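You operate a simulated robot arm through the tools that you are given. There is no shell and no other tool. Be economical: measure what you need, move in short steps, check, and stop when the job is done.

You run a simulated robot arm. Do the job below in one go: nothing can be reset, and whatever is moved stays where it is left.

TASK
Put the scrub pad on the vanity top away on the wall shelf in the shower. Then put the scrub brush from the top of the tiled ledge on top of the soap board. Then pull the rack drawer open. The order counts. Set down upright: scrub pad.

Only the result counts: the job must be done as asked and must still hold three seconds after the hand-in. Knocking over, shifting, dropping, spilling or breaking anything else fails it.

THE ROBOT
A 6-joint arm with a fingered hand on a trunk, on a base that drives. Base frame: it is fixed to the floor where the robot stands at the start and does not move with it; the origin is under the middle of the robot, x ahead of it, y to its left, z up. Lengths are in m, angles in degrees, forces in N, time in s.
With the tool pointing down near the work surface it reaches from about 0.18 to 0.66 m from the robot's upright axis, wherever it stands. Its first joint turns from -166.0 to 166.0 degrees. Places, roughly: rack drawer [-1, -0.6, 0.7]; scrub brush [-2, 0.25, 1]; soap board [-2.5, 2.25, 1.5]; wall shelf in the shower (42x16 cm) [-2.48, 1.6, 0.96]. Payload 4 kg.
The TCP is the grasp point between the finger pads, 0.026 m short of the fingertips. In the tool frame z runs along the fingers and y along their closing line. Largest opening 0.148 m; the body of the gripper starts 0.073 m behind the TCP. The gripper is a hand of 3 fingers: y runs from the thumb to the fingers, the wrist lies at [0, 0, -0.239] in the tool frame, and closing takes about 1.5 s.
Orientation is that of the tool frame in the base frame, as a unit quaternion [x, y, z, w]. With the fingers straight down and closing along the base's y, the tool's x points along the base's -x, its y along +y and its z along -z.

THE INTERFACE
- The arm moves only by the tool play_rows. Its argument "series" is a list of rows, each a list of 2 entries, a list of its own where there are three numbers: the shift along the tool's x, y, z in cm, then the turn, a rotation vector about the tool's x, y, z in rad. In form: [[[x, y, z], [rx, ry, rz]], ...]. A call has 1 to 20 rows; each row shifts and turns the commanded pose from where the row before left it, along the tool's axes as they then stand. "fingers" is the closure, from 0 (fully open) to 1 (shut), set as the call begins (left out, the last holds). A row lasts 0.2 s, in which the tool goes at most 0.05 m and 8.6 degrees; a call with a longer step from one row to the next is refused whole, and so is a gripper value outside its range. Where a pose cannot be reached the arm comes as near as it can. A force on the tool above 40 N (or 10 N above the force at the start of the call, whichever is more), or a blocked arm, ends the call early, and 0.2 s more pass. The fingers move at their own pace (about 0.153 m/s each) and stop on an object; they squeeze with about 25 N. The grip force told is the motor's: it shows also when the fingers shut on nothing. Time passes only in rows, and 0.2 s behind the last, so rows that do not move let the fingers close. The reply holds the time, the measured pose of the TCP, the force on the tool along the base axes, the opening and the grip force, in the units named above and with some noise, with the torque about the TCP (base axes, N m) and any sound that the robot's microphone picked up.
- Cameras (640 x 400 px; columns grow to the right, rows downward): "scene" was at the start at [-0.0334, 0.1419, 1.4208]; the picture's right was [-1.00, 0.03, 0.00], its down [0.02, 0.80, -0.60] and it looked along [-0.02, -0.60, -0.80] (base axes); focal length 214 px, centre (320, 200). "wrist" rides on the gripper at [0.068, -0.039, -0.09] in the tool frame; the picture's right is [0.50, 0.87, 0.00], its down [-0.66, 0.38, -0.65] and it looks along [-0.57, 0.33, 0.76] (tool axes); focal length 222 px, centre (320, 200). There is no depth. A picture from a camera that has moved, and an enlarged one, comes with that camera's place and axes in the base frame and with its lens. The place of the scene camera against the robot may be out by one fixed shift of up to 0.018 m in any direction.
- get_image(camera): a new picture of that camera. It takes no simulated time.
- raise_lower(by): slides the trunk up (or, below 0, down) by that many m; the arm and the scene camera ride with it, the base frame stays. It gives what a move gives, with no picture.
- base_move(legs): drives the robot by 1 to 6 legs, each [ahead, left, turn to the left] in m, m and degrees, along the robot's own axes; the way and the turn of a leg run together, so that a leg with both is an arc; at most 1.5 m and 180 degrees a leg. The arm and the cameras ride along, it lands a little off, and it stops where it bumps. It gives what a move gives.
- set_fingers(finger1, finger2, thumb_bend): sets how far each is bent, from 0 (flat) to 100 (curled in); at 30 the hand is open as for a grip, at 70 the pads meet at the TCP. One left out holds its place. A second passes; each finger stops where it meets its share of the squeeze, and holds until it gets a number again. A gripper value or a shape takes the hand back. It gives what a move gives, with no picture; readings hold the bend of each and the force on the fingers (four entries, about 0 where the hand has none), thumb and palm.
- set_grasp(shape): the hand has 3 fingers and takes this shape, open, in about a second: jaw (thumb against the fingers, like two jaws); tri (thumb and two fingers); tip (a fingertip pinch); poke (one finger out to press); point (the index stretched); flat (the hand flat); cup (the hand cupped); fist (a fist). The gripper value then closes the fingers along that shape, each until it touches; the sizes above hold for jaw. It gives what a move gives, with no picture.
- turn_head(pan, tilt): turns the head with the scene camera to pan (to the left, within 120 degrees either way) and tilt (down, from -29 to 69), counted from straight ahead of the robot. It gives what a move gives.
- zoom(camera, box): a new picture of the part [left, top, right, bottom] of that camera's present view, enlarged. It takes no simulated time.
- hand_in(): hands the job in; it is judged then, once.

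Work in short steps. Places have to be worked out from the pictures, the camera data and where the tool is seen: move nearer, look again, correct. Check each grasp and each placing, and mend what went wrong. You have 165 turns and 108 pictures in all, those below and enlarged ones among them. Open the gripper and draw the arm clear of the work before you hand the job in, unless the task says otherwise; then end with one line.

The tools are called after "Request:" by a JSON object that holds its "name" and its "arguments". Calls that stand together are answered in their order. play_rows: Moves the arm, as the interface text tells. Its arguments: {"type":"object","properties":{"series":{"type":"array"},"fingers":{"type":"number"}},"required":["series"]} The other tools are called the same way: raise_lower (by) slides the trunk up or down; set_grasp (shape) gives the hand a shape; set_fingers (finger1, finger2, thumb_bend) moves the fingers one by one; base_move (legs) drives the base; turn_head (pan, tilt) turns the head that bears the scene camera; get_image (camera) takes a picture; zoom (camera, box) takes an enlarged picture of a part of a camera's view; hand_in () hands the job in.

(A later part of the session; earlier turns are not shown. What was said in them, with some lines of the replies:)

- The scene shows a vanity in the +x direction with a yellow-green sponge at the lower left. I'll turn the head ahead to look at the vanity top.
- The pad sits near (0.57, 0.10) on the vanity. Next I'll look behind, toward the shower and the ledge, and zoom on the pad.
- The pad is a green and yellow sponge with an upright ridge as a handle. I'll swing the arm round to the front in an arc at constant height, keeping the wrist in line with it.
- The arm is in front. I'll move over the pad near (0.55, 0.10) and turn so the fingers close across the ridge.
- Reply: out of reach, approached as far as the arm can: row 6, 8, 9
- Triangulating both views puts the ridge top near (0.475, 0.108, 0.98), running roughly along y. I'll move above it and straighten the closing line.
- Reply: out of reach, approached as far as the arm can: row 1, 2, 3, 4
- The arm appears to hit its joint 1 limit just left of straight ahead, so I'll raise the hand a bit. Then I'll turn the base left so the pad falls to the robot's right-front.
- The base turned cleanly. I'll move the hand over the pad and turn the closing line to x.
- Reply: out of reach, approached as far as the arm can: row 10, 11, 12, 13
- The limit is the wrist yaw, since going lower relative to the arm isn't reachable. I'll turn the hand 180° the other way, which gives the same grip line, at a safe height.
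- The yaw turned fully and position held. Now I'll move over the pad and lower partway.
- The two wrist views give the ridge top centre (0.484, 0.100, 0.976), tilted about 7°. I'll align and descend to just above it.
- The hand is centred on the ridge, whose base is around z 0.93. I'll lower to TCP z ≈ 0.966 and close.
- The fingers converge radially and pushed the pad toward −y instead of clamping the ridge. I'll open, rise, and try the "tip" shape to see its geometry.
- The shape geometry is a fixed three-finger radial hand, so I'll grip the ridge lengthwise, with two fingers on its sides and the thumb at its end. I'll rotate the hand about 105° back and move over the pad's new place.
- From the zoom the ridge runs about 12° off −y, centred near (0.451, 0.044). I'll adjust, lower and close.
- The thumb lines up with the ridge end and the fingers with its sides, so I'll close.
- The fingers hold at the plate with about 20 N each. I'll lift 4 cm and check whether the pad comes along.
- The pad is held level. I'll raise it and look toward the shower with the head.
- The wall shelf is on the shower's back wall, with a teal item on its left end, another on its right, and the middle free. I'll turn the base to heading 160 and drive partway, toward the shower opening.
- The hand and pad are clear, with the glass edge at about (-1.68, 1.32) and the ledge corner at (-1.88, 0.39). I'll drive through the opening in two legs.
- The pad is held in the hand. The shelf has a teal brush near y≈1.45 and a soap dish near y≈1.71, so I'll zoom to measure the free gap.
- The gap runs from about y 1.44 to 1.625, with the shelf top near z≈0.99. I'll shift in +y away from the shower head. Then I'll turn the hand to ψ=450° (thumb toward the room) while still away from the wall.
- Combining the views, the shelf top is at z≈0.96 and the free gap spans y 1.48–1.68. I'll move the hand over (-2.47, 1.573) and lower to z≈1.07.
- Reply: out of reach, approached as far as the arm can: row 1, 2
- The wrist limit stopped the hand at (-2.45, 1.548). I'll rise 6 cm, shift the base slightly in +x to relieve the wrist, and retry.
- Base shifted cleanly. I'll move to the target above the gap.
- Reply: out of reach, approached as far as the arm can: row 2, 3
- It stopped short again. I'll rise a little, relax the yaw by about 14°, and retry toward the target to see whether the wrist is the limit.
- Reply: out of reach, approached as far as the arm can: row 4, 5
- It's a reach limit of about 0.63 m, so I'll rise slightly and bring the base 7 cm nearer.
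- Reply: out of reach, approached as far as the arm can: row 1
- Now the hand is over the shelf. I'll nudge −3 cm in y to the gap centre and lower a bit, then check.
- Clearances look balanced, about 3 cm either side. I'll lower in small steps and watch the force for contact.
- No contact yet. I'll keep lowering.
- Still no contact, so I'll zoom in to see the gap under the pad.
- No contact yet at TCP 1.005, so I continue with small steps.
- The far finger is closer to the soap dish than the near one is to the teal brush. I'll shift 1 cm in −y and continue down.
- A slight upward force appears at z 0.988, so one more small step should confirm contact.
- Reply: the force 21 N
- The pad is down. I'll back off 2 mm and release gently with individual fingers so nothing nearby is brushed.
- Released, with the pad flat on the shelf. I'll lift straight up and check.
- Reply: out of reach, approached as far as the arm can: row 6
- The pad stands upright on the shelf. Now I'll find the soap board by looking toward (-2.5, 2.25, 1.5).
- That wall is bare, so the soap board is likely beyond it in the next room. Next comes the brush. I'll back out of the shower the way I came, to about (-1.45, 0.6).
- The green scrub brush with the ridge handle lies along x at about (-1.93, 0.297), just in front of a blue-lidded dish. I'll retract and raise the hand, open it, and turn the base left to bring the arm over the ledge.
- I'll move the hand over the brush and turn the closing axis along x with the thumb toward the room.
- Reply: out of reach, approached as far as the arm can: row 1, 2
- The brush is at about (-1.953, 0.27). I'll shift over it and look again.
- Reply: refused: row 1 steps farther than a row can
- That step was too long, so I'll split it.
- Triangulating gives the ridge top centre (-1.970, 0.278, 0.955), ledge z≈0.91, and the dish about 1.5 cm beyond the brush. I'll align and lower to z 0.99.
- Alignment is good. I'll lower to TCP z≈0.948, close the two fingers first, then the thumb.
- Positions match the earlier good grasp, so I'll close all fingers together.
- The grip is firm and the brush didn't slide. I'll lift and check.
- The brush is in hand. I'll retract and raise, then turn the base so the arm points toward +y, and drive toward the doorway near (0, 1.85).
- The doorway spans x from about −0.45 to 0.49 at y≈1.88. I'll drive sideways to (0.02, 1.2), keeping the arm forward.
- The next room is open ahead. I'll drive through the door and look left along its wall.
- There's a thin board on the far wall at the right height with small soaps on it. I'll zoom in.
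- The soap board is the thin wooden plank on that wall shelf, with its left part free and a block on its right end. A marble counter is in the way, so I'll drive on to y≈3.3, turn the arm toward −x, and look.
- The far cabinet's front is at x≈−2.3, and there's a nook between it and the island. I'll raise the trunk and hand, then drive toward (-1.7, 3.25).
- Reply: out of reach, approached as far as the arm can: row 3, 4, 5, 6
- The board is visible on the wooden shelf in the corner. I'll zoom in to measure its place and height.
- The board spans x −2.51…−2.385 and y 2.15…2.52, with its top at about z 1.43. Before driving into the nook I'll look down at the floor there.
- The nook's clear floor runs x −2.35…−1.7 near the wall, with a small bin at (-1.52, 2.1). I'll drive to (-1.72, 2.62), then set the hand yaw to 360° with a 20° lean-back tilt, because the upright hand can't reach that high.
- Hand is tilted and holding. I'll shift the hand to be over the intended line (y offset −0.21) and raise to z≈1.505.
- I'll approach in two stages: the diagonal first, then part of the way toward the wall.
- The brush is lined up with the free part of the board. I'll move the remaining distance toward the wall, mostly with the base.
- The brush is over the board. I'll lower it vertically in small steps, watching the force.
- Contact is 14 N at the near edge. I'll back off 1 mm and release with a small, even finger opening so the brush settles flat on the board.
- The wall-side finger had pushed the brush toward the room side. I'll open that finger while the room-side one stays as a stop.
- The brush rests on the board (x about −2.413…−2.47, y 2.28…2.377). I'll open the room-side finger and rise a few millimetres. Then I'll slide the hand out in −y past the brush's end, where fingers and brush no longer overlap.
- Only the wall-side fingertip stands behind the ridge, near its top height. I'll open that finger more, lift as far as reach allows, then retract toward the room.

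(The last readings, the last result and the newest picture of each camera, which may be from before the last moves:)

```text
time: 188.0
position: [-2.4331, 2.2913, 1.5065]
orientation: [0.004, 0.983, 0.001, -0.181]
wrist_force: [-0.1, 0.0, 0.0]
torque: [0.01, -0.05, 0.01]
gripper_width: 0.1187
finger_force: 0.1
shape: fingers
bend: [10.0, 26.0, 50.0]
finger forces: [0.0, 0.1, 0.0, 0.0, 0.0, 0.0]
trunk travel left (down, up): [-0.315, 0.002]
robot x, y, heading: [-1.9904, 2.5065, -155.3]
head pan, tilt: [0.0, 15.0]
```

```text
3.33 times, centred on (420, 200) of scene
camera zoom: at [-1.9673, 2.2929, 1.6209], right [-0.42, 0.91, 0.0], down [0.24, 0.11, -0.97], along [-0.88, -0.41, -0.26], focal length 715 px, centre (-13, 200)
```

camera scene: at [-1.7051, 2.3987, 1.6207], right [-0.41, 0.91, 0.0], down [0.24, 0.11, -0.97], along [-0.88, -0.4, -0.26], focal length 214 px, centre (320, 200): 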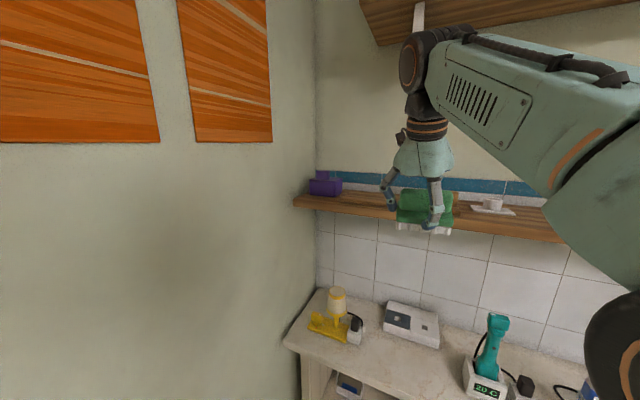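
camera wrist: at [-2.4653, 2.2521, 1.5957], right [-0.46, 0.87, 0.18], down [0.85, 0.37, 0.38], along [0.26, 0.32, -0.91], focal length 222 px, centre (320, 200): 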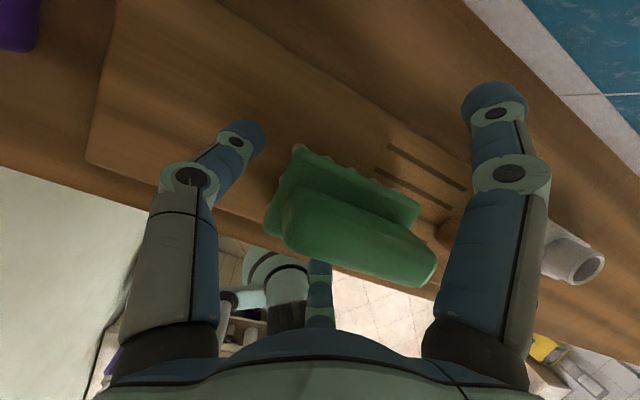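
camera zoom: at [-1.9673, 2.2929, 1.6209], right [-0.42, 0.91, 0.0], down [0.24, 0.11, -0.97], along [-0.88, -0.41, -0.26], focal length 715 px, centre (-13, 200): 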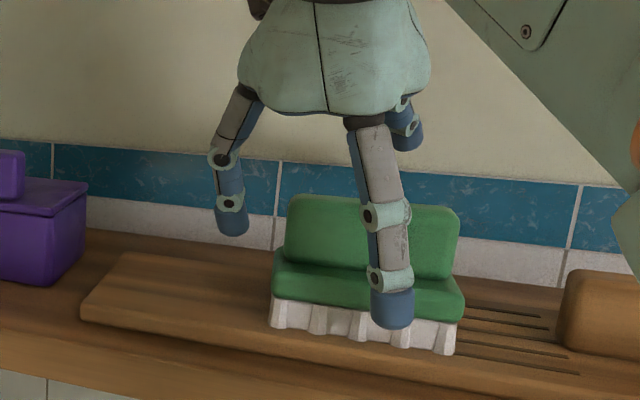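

The wall-side fingertip is now clearly above the ridge (about 1.525 vs 1.485). I'll retract toward the room.

Request:
{"name": "play_rows", "arguments": {"series": [[[-3.66, 0, -1.65], [0, 0, 0]], [[-3.66, 0, -1.65], [0, 0, 0]], [[-3.66, 0, -1.65], [0, 0, 0]]]}}

Request:
{"name": "zoom", "arguments": {"camera": "scene", "box": [300, 130, 540, 280]}}

```text
time: 188.8
position: [-2.3108, 2.2906, 1.5143]
orientation: [0.005, 0.983, 0.001, -0.182]
wrist_force: [0.3, -0.7, 0.5]
torque: [-0.01, 0.03, -0.02]
gripper_width: 0.1184
finger_force: 0.0
shape: fingers
bend: [10.0, 26.0, 50.0]
finger forces: [0.1, 0.1, 0.1, 0.0, 0.0, 0.1]
trunk travel left (down, up): [-0.315, 0.002]
robot x, y, heading: [-1.9897, 2.5022, -155.3]
head pan, tilt: [0.0, 15.0]
```

```text
2.67 times, centred on (420, 205) of scene
camera zoom: at [-1.9653, 2.2936, 1.621], right [-0.42, 0.91, 0.0], down [0.23, 0.11, -0.97], along [-0.88, -0.41, -0.26], focal length 572 px, centre (53, 187)
```

zoom: 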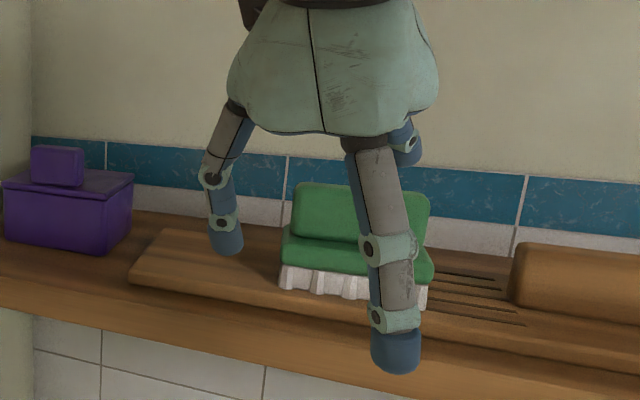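

The brush rests on the soap board. Now I'll drive back out the way I came and turn the arm toward −y for the doorway.

Request:
{"name": "base_move", "arguments": {"legs": [[-0.291, 0.013, 0], [-0.332, -0.673, 0], [-1.181, 0.543, 0], [-0.334, 0.231, 0], [0, 0, 57]]}}

Request:
{"name": "raise_lower", "arguments": {"by": -0.14}}

Request:
{"name": "play_rows", "arguments": {"series": [[[0, 0, 0], [0, -0.12, 0]], [[0, 0, 0], [0, -0.12, 0]], [[0, 0, 0], [0, -0.12, 0]]], "fingers": 0}}

```text
time: 207.8
position: [0.0251, 2.9566, 1.5132]
orientation: [-0.474, 0.862, -0.087, -0.159]
wrist_force: [0.6, 0.6, -0.2]
torque: [-0.01, 0.0, -0.01]
gripper_width: 0.1186
finger_force: 0.0
shape: fingers
bend: [10.0, 26.0, 50.0]
finger forces: [0.0, 0.0, 0.0, 0.1, 0.0, 0.0]
trunk travel left (down, up): [-0.315, 0.002]
robot x, y, heading: [0.0134, 3.3436, -97.2]
head pan, tilt: [0.0, 15.0]
```

```text
time: 209.4
position: [0.0248, 2.9556, 1.3744]
orientation: [-0.473, 0.862, -0.088, -0.159]
wrist_force: [0.6, -0.4, -0.6]
torque: [0.03, 0.02, -0.01]
gripper_width: 0.1187
finger_force: 0.0
shape: fingers
bend: [10.0, 26.0, 50.0]
finger forces: [0.0, 0.0, 0.0, 0.1, 0.1, 0.0]
trunk travel left (down, up): [-0.175, 0.142]
robot x, y, heading: [0.0155, 3.3494, -97.0]
head pan, tilt: [0.0, 15.0]
```

```text
time: 210.2
position: [0.0234, 2.971, 1.3278]
orientation: [-0.481, 0.877, -0.001, -0.002]
wrist_force: [0.2, 0.2, -0.5]
torque: [0.03, -0.02, 0.0]
gripper_width: 0.148
finger_force: 0.0
shape: tip
bend: [30.0, 30.0, 30.0]
finger forces: [0.1, 0.0, 0.0, 0.0, 0.0, 0.0]
out of reach, approached as far as the arm can: row 2, 3
trunk travel left (down, up): [-0.175, 0.142]
robot x, y, heading: [0.0116, 3.3431, -97.1]
head pan, tilt: [0.0, 15.0]
```

Now through the doorway to y≈1.0, then on to (-0.95, 0.25) in front of the rack.

Request:
{"name": "base_move", "arguments": {"legs": [[1.161, 0.145, 0], [1.161, 0.145, 0], [0.86, -0.87, 0]]}}

Request:
{"name": "turn_head", "arguments": {"pan": 0, "tilt": 35}}

Request:
{"name": "get_image", "arguments": {"camera": "scene"}}

```text
time: 229.1
position: [-0.8675, -0.1124, 1.3288]
orientation: [-0.494, 0.869, -0.002, -0.003]
wrist_force: [-0.6, 0.7, -1.2]
torque: [0.01, -0.06, -0.01]
gripper_width: 0.148
finger_force: 0.1
shape: tip
bend: [30.0, 30.0, 30.0]
finger forces: [0.0, 0.0, 0.1, 0.0, 0.1, 0.0]
trunk travel left (down, up): [-0.175, 0.142]
robot x, y, heading: [-0.8901, 0.2599, -95.3]
head pan, tilt: [0.0, 15.0]
```

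```text
time: 229.9
position: [-0.8662, -0.1108, 1.3288]
orientation: [-0.494, 0.87, -0.003, -0.002]
wrist_force: [-0.9, -0.3, -0.3]
torque: [-0.02, -0.02, 0.02]
gripper_width: 0.1479
finger_force: 0.1
shape: tip
bend: [30.0, 30.0, 30.0]
finger forces: [0.1, 0.0, 0.0, 0.0, 0.1, 0.0]
trunk travel left (down, up): [-0.175, 0.142]
robot x, y, heading: [-0.8899, 0.2633, -95.2]
head pan, tilt: [0.0, 35.0]
```

```text
15 pictures are left
camera scene: at [-0.6944, 0.1816, 1.4468], right [-1.0, 0.09, 0.0], down [0.05, 0.57, -0.82], along [-0.08, -0.82, -0.57], focal length 214 px, centre (320, 200)
```

scene: 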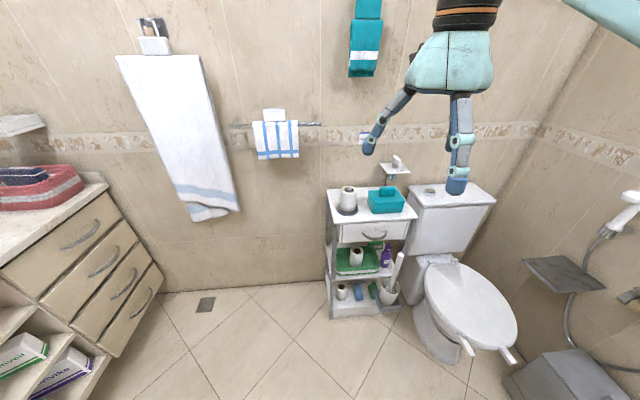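

Request:
{"name": "zoom", "arguments": {"camera": "scene", "box": [310, 170, 438, 270]}}

```text
4.00 times, centred on (374, 220) of scene
camera zoom: at [-0.6944, 0.1816, 1.4468], right [-1.0, 0.09, 0.0], down [0.05, 0.57, -0.82], along [-0.08, -0.82, -0.57], focal length 858 px, centre (104, 120)
```

zoom: 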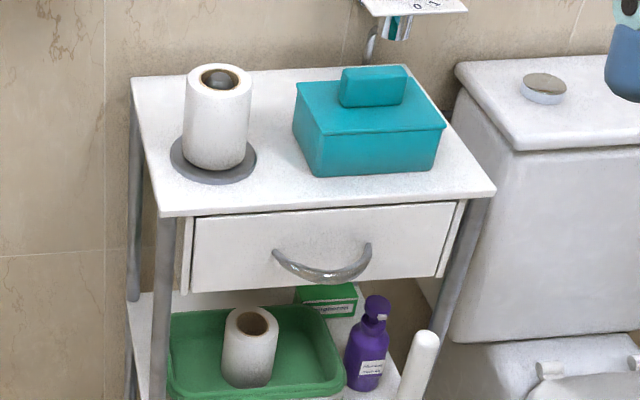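

The drawer has a bow handle centred near (-1.035, -0.54, 0.70), opening toward +y. I'll shift the base to about (-0.82, 0.02) and bring the hand in front of and above the handle.

Request:
{"name": "base_move", "arguments": {"legs": [[0.236, 0.092, 0]]}}

```text
time: 231.8
position: [-0.8015, -0.3597, 1.328]
orientation: [-0.494, 0.87, -0.003, -0.003]
wrist_force: [0.2, 0.7, 0.4]
torque: [0.05, -0.01, -0.01]
gripper_width: 0.1479
finger_force: 0.1
shape: tip
bend: [30.0, 30.0, 30.0]
finger forces: [0.0, 0.0, 0.0, 0.1, 0.0, 0.0]
trunk travel left (down, up): [-0.175, 0.142]
robot x, y, heading: [-0.8211, 0.0164, -95.5]
head pan, tilt: [0.0, 35.0]
```

I'll move the hand to about (-1.035, -0.39, 1.0) and turn the thumb toward the drawer.

Request:
{"name": "play_rows", "arguments": {"series": [[[1.62, 2.06, 3.67], [0, 0, 0]], [[1.62, 2.06, 3.67], [0, 0, 0]], [[1.62, 2.06, 3.67], [0, 0, 0]], [[1.62, 2.06, 3.67], [0, 0, 0]], [[1.62, 2.06, 3.67], [0, 0, 0]], [[1.62, 2.06, 3.67], [0, 0, 0]], [[1.62, 2.06, 3.67], [0, 0, 0]], [[1.62, 2.06, 3.67], [0, 0, 0]], [[1.62, 2.06, 3.67], [0, 0, 0]], [[0, 0, 0], [0, 0, 0.127]], [[0, 0, 0], [0, 0, 0.127]], [[0, 0, 0], [0, 0, 0.127]], [[0, 0, 0], [0, 0, 0.127]], [[0, 0, 0], [0, 0, 0.127]], [[0, 0, 0], [0, 0, 0.127]], [[0, 0, 0], [0, 0, 0.127]]]}}

Request:
{"name": "get_image", "arguments": {"camera": "wrist"}}

```text
time: 235.2
position: [-1.0361, -0.3903, 0.9982]
orientation: [-0.07, 0.998, -0.004, -0.001]
wrist_force: [-0.1, -0.5, 0.1]
torque: [0.02, -0.02, -0.03]
gripper_width: 0.1477
finger_force: 0.1
shape: tip
bend: [30.0, 30.0, 30.0]
finger forces: [0.1, 0.0, 0.1, 0.0, 0.0, 0.0]
trunk travel left (down, up): [-0.175, 0.142]
robot x, y, heading: [-0.8195, 0.0134, -95.3]
head pan, tilt: [0.0, 35.0]
```

```text
13 pictures are left
camera wrist: at [-1.0982, -0.4383, 1.0888], right [-0.62, 0.79, 0.0], down [0.6, 0.47, 0.65], along [0.51, 0.4, -0.76], focal length 222 px, centre (320, 200)
```

wrist: 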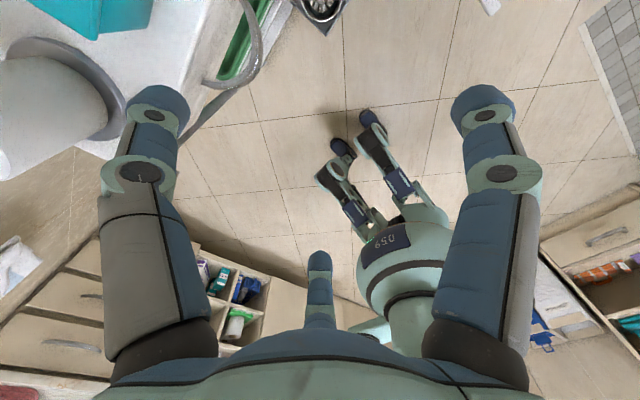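

The handle is visible in the upper left of the wrist view. I'll zoom there to triangulate it.

Request:
{"name": "zoom", "arguments": {"camera": "wrist", "box": [120, 0, 312, 120]}}

```text
3.33 times, centred on (216, 60) of wrist
camera zoom: at [-1.0982, -0.4383, 1.0888], right [-0.62, 0.79, 0.0], down [0.6, 0.47, 0.65], along [0.51, 0.4, -0.76], focal length 740 px, centre (667, 667)
```

zoom: 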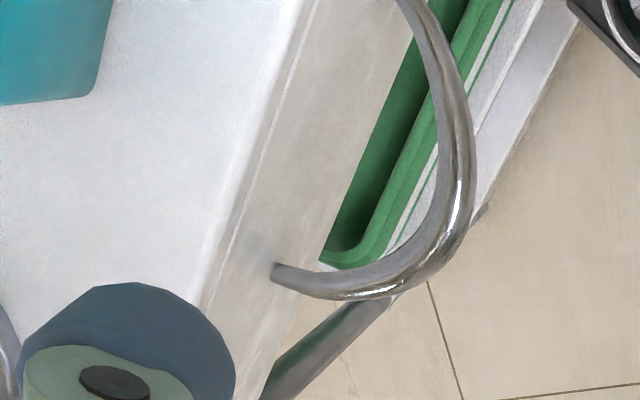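

Triangulation puts the handle's ends near (-0.954, -0.51, 0.78) and (-1.063, …), with the apex near (-1.01, -0.475, 0.755). I'll pinch it with the hand horizontal, thumb above and fingers below. First I'll back the base 10 cm, then pitch the hand forward 90°.

Request:
{"name": "base_move", "arguments": {"legs": [[-0.1, 0, 0]]}}

Request:
{"name": "play_rows", "arguments": {"series": [[[0, 0, 0], [0.143, 0, 0]], [[0, 0, 0], [0.143, 0, 0]], [[0, 0, 0], [0.143, 0, 0]], [[0, 0, 0], [0.143, 0, 0]], [[0, 0, 0], [0.143, 0, 0]], [[0, 0, 0], [0.143, 0, 0]], [[0, 0, 0], [0.143, 0, 0]], [[0, 0, 0], [0.143, 0, 0]], [[0, 0, 0], [0.143, 0, 0]], [[0, 0, 0], [0.143, 0, 0]], [[0, 0, 0], [0.14, 0, 0]]]}}

```text
time: 236.3
position: [-1.0271, -0.2936, 0.9976]
orientation: [-0.072, 0.997, -0.003, -0.002]
wrist_force: [-0.2, 0.4, 0.9]
torque: [-0.01, -0.02, -0.02]
gripper_width: 0.1482
finger_force: 0.2
shape: tip
bend: [30.0, 30.0, 30.0]
finger forces: [0.0, 0.0, 0.0, 0.0, 0.0, 0.0]
trunk travel left (down, up): [-0.175, 0.142]
robot x, y, heading: [-0.8091, 0.1082, -95.8]
head pan, tilt: [0.0, 35.0]
```

```text
time: 238.7
position: [-1.0278, -0.2948, 0.9978]
orientation: [0.051, -0.703, 0.708, -0.05]
wrist_force: [-0.3, -0.1, 0.4]
torque: [-0.02, 0.03, 0.01]
gripper_width: 0.1478
finger_force: 0.0
shape: tip
bend: [30.0, 30.0, 30.0]
finger forces: [0.1, 0.0, 0.1, 0.0, 0.1, 0.0]
trunk travel left (down, up): [-0.175, 0.142]
robot x, y, heading: [-0.8087, 0.1076, -95.5]
head pan, tilt: [0.0, 35.0]
```

The hand is horizontal. I'll lower to handle height while still in front of it, and look.

Request:
{"name": "play_rows", "arguments": {"series": [[[0, 4.05, 0], [0, 0, 0]], [[0, 4.05, 0], [0, 0, 0]], [[0, 4.05, 0], [0, 0, 0]], [[0, 4.05, 0], [0, 0, 0]], [[0, 4.05, 0], [0, 0, 0]], [[0, 4.05, 0], [0, 0, 0]]]}}

Request:
{"name": "get_image", "arguments": {"camera": "wrist"}}

Request:
{"name": "zoom", "arguments": {"camera": "scene", "box": [310, 170, 470, 270]}}

```text
time: 240.1
position: [-1.0263, -0.2915, 0.7549]
orientation: [0.052, -0.703, 0.708, -0.049]
wrist_force: [0.0, 0.1, -0.2]
torque: [0.01, -0.03, -0.01]
gripper_width: 0.1479
finger_force: 0.1
shape: tip
bend: [30.0, 30.0, 30.0]
finger forces: [0.0, 0.0, 0.0, 0.0, 0.1, 0.0]
trunk travel left (down, up): [-0.175, 0.142]
robot x, y, heading: [-0.8093, 0.112, -95.7]
head pan, tilt: [0.0, 35.0]
```

```text
11 pictures are left
camera wrist: at [-1.1067, -0.2122, 0.7935], right [-0.5, -0.08, -0.86], down [0.55, 0.74, -0.38], along [0.67, -0.67, -0.33], focal length 222 px, centre (320, 200)
```

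wrist: 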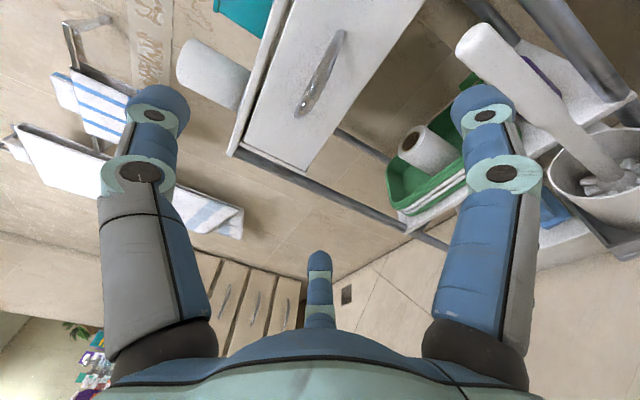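

```text
4.00 times, centred on (390, 220) of scene
camera zoom: at [-0.6184, 0.0298, 1.4467], right [-1.0, 0.1, 0.0], down [0.06, 0.57, -0.82], along [-0.08, -0.82, -0.57], focal length 858 px, centre (40, 120)
```

zoom: 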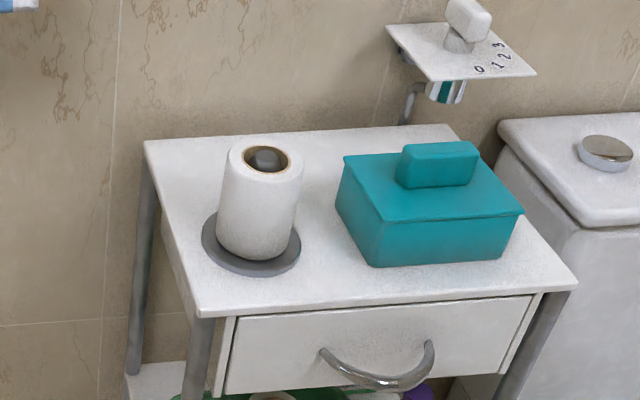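

All views agree on the handle centre (-1.004, -0.475, 0.76). I'll partly close the fingers and advance until the bar is between the pads.

Request:
{"name": "play_rows", "arguments": {"series": [[[0, -0.1, 4.3], [0, 0, 0]], [[0, -0.1, 4.3], [0, 0, 0]], [[0.1, -0.1, 4.3], [0, 0, 0]], [[0.1, -0.1, 4.3], [0, 0, 0]], [[0, 0, 0], [0, 0, 0]]], "fingers": 0.4}}

Request:
{"name": "get_image", "arguments": {"camera": "wrist"}}

```text
time: 241.3
position: [-1.0068, -0.4654, 0.7632]
orientation: [0.052, -0.704, 0.707, -0.049]
wrist_force: [-0.4, 0.1, -0.5]
torque: [-0.04, 0.01, 0.04]
gripper_width: 0.0891
finger_force: 0.1
shape: tip
bend: [32.0, 32.0, 70.0]
finger forces: [0.1, 0.1, 0.0, 0.0, 0.1, 0.0]
trunk travel left (down, up): [-0.175, 0.142]
robot x, y, heading: [-0.8126, 0.1095, -95.6]
head pan, tilt: [0.0, 35.0]
```

```text
9 pictures are left
camera wrist: at [-1.0878, -0.3852, 0.8004], right [-0.5, -0.08, -0.86], down [0.56, 0.74, -0.38], along [0.67, -0.67, -0.33], focal length 222 px, centre (320, 200)
```

wrist: 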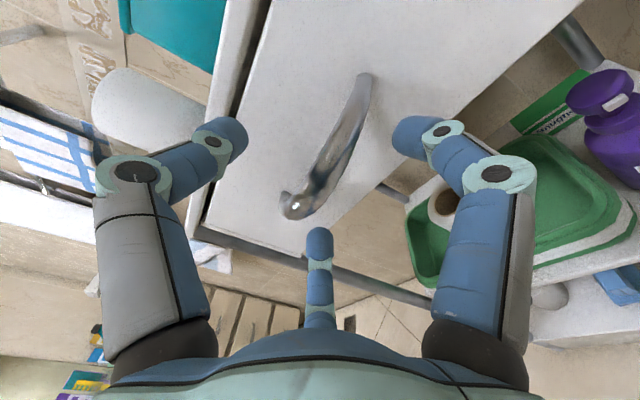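

The bar sits between thumb and fingers. I'll advance 5 mm and close.

Request:
{"name": "play_rows", "arguments": {"series": [[[0, 0, 0.5], [0, 0, 0]], [[0, 0, 0], [0, 0, 0]]]}}

Request:
{"name": "play_rows", "arguments": {"series": [[[0, 0, 0], [0, 0, 0]], [[0, 0, 0], [0, 0, 0]], [[0, 0, 0], [0, 0, 0]], [[0, 0, 0], [0, 0, 0]], [[0, 0, 0], [0, 0, 0]], [[0, 0, 0], [0, 0, 0]], [[0, 0, 0], [0, 0, 0]], [[0, 0, 0], [0, 0, 0]]], "fingers": 1}}

Request:
{"name": "get_image", "arguments": {"camera": "wrist"}}

```text
time: 241.9
position: [-1.0062, -0.4693, 0.7609]
orientation: [0.051, -0.704, 0.707, -0.049]
wrist_force: [0.3, -0.5, 0.1]
torque: [0.01, -0.01, 0.01]
gripper_width: 0.0891
finger_force: 0.2
shape: tip
bend: [32.0, 32.0, 70.0]
finger forces: [0.1, 0.0, 0.0, 0.0, 0.1, 0.0]
trunk travel left (down, up): [-0.175, 0.142]
robot x, y, heading: [-0.8089, 0.1099, -95.3]
head pan, tilt: [0.0, 35.0]
```

```text
time: 243.7
position: [-1.0068, -0.4694, 0.762]
orientation: [0.052, -0.704, 0.707, -0.049]
wrist_force: [0.3, -0.3, 2.0]
torque: [0.0, -0.04, 0.02]
gripper_width: 0.007
finger_force: 25.4
shape: tip
bend: [72.0, 74.0, 73.0]
finger forces: [2.0, 0.1, 0.0, 0.0, 20.7, 0.0]
trunk travel left (down, up): [-0.175, 0.142]
robot x, y, heading: [-0.8112, 0.1127, -95.7]
head pan, tilt: [0.0, 35.0]
```

```text
8 pictures are left
camera wrist: at [-1.0865, -0.3906, 0.7998], right [-0.5, -0.08, -0.86], down [0.55, 0.74, -0.38], along [0.67, -0.67, -0.33], focal length 222 px, centre (320, 200)
```

wrist: 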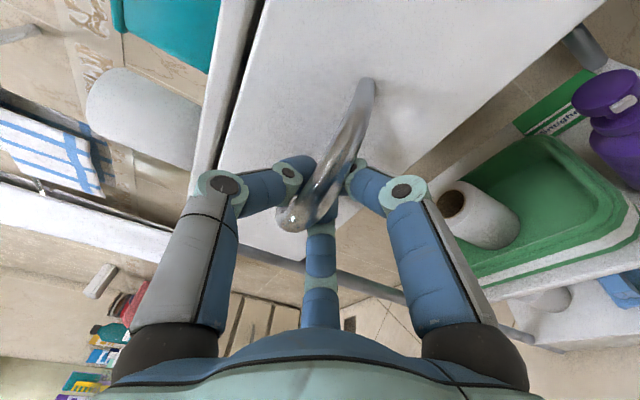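

The fingers are closed around the bar with tips behind it. I'll pull back gently and watch the force.

Request:
{"name": "play_rows", "arguments": {"series": [[[0, 0, -1], [0, 0, 0]], [[0, 0, -1], [0, 0, 0]], [[0, 0, -1], [0, 0, 0]], [[0, 0, 0], [0, 0, 0]]]}}

Request:
{"name": "get_image", "arguments": {"camera": "wrist"}}

```text
time: 244.7
position: [-1.0073, -0.4407, 0.761]
orientation: [0.052, -0.703, 0.707, -0.049]
wrist_force: [6.1, -0.4, 4.8]
torque: [-0.01, 0.04, 0.03]
gripper_width: 0.0071
finger_force: 25.0
shape: tip
bend: [72.0, 74.0, 73.0]
finger forces: [1.8, 0.0, 0.1, 0.0, 22.3, 0.0]
trunk travel left (down, up): [-0.175, 0.142]
robot x, y, heading: [-0.8126, 0.1104, -95.3]
head pan, tilt: [0.0, 35.0]
```

```text
7 pictures are left
camera wrist: at [-1.0874, -0.3626, 0.7992], right [-0.5, -0.08, -0.86], down [0.55, 0.74, -0.39], along [0.67, -0.67, -0.33], focal length 222 px, centre (320, 200)
```

wrist: 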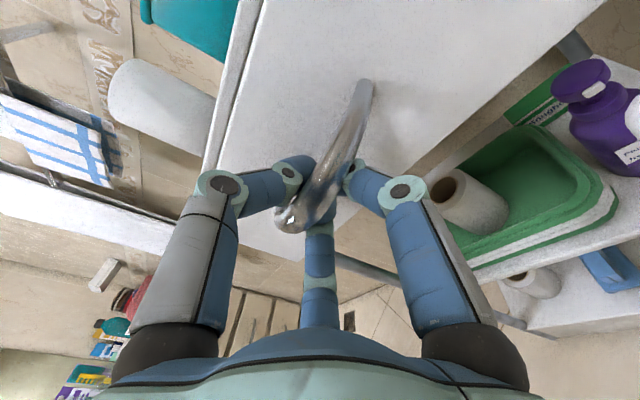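

The drawer follows. I'll pull purely along +y for another 12 cm.

Request:
{"name": "play_rows", "arguments": {"series": [[[-0.22, 0, -1.5], [0, 0, 0]], [[-0.22, 0, -1.5], [0, 0, 0]], [[-0.22, 0, -1.5], [0, 0, 0]], [[-0.22, 0, -1.5], [0, 0, 0]], [[-0.22, 0, -1.5], [0, 0, 0]], [[-0.22, 0, -1.5], [0, 0, 0]], [[-0.22, 0, -1.5], [0, 0, 0]], [[-0.22, 0, -1.5], [0, 0, 0]], [[0, 0, 0], [0, 0, 0]]]}}

Request:
{"name": "zoom", "arguments": {"camera": "scene", "box": [280, 150, 480, 290]}}

```text
time: 246.7
position: [-1.0069, -0.3221, 0.7603]
orientation: [0.051, -0.703, 0.708, -0.049]
wrist_force: [4.6, -0.9, 6.7]
torque: [-0.02, 0.04, 0.04]
gripper_width: 0.0072
finger_force: 25.2
shape: tip
bend: [72.0, 74.0, 73.0]
finger forces: [1.5, 0.1, 0.0, 0.0, 23.8, 0.0]
trunk travel left (down, up): [-0.175, 0.142]
robot x, y, heading: [-0.8149, 0.1072, -95.4]
head pan, tilt: [0.0, 35.0]
```

```text
2.86 times, centred on (380, 220) of scene
camera zoom: at [-0.6174, 0.0304, 1.4466], right [-1.0, 0.1, 0.0], down [0.05, 0.57, -0.82], along [-0.08, -0.82, -0.57], focal length 613 px, centre (149, 143)
```

zoom: 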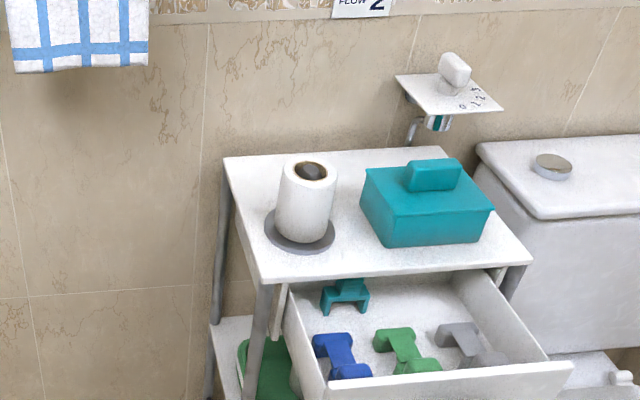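

The drawer is open about 15 cm. I'll pull a few centimetres more until it meets its stop or the force rises.

Request:
{"name": "play_rows", "arguments": {"series": [[[-0.22, 0, -1.5], [0, 0, 0]], [[-0.22, 0, -1.5], [0, 0, 0]], [[-0.22, 0, -1.5], [0, 0, 0]], [[-0.22, 0, -1.5], [0, 0, 0]], [[0, 0, 0], [0, 0, 0]]]}}

```text
time: 247.3
position: [-1.0078, -0.3046, 0.7602]
orientation: [0.057, -0.702, 0.708, -0.049]
wrist_force: [1.9, -28.8, -2.7]
torque: [0.11, -0.05, -0.05]
gripper_width: 0.0058
finger_force: 25.6
shape: tip
bend: [72.0, 74.0, 72.0]
finger forces: [3.2, 0.1, 0.1, 0.0, 24.4, 0.0]
trunk travel left (down, up): [-0.175, 0.142]
robot x, y, heading: [-0.8147, 0.1074, -95.5]
head pan, tilt: [0.0, 35.0]
stopped in row 2: the force on the tool passed its limit at 50 N (the readings are from after the stop); the commanded pose is now the measured one
```

The drawer hit its end stop, so it's fully open. I'll open the hand and back away along +y.

Request:
{"name": "play_rows", "arguments": {"series": [[[0, 0, 0], [0, 0, 0]], [[0, 0, 0], [0, 0, 0]], [[0, 0, 0], [0, 0, 0]], [[0, 0, 0], [0, 0, 0]], [[0, 0, 0], [0, 0, 0]], [[0, 0, 0], [0, 0, 0]], [[0, 0, 0], [0, 0, 0]], [[0, 0, 0], [0, 0, 0]]], "fingers": 0}}

Request:
{"name": "get_image", "arguments": {"camera": "wrist"}}

```text
time: 249.1
position: [-1.0079, -0.3029, 0.7618]
orientation: [0.055, -0.702, 0.708, -0.049]
wrist_force: [0.8, 0.5, -0.1]
torque: [0.0, -0.02, -0.01]
gripper_width: 0.1478
finger_force: 0.1
shape: tip
bend: [30.0, 30.0, 30.0]
finger forces: [0.0, 0.1, 0.0, 0.0, 0.0, 0.0]
trunk travel left (down, up): [-0.175, 0.142]
robot x, y, heading: [-0.8085, 0.1119, -95.4]
head pan, tilt: [0.0, 35.0]
```

```text
5 pictures are left
camera wrist: at [-1.088, -0.2226, 0.7998], right [-0.5, -0.08, -0.86], down [0.55, 0.74, -0.39], along [0.67, -0.67, -0.33], focal length 222 px, centre (320, 200)
```

wrist: 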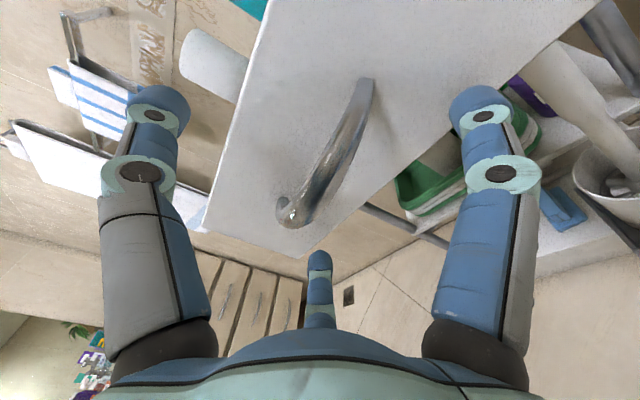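

All clear of the bar. I'll back the base 30 cm away and check the drawer.

Request:
{"name": "base_move", "arguments": {"legs": [[-0.3, 0, 0]]}}

Request:
{"name": "get_image", "arguments": {"camera": "scene"}}

```text
time: 251.1
position: [-0.9812, -0.0031, 0.7603]
orientation: [0.053, -0.702, 0.709, -0.046]
wrist_force: [0.5, 0.6, 0.5]
torque: [0.01, -0.02, 0.01]
gripper_width: 0.148
finger_force: 0.0
shape: tip
bend: [30.0, 30.0, 30.0]
finger forces: [0.1, 0.0, 0.1, 0.0, 0.0, 0.0]
trunk travel left (down, up): [-0.175, 0.142]
robot x, y, heading: [-0.7816, 0.4082, -95.9]
head pan, tilt: [0.0, 35.0]
```

```text
4 pictures are left
camera scene: at [-0.5893, 0.3265, 1.4467], right [-0.99, 0.1, 0.0], down [0.06, 0.57, -0.82], along [-0.08, -0.82, -0.57], focal length 214 px, centre (320, 200)
```

scene: 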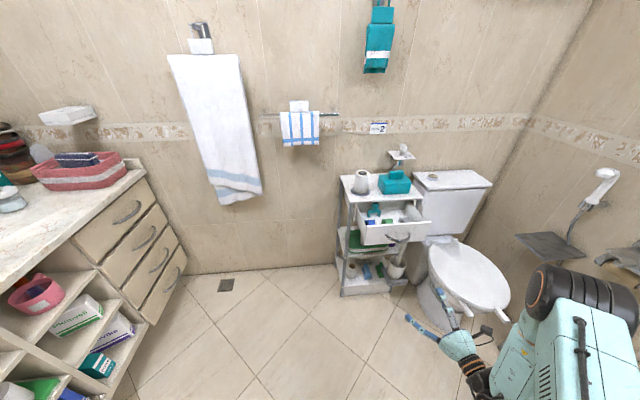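

The drawer stands open, the rack hasn't shifted, and the pad and brush were confirmed in place earlier. The hand is open and clear, so I'm handing in.

Request:
{"name": "hand_in", "arguments": {}}

```text
The job is handed in.
```

I did all three steps in order and handed the job in: the scrub pad stands upright on the shower wall shelf, the scrub brush rests on the soap board, and the rack drawer is pulled open to its stop.
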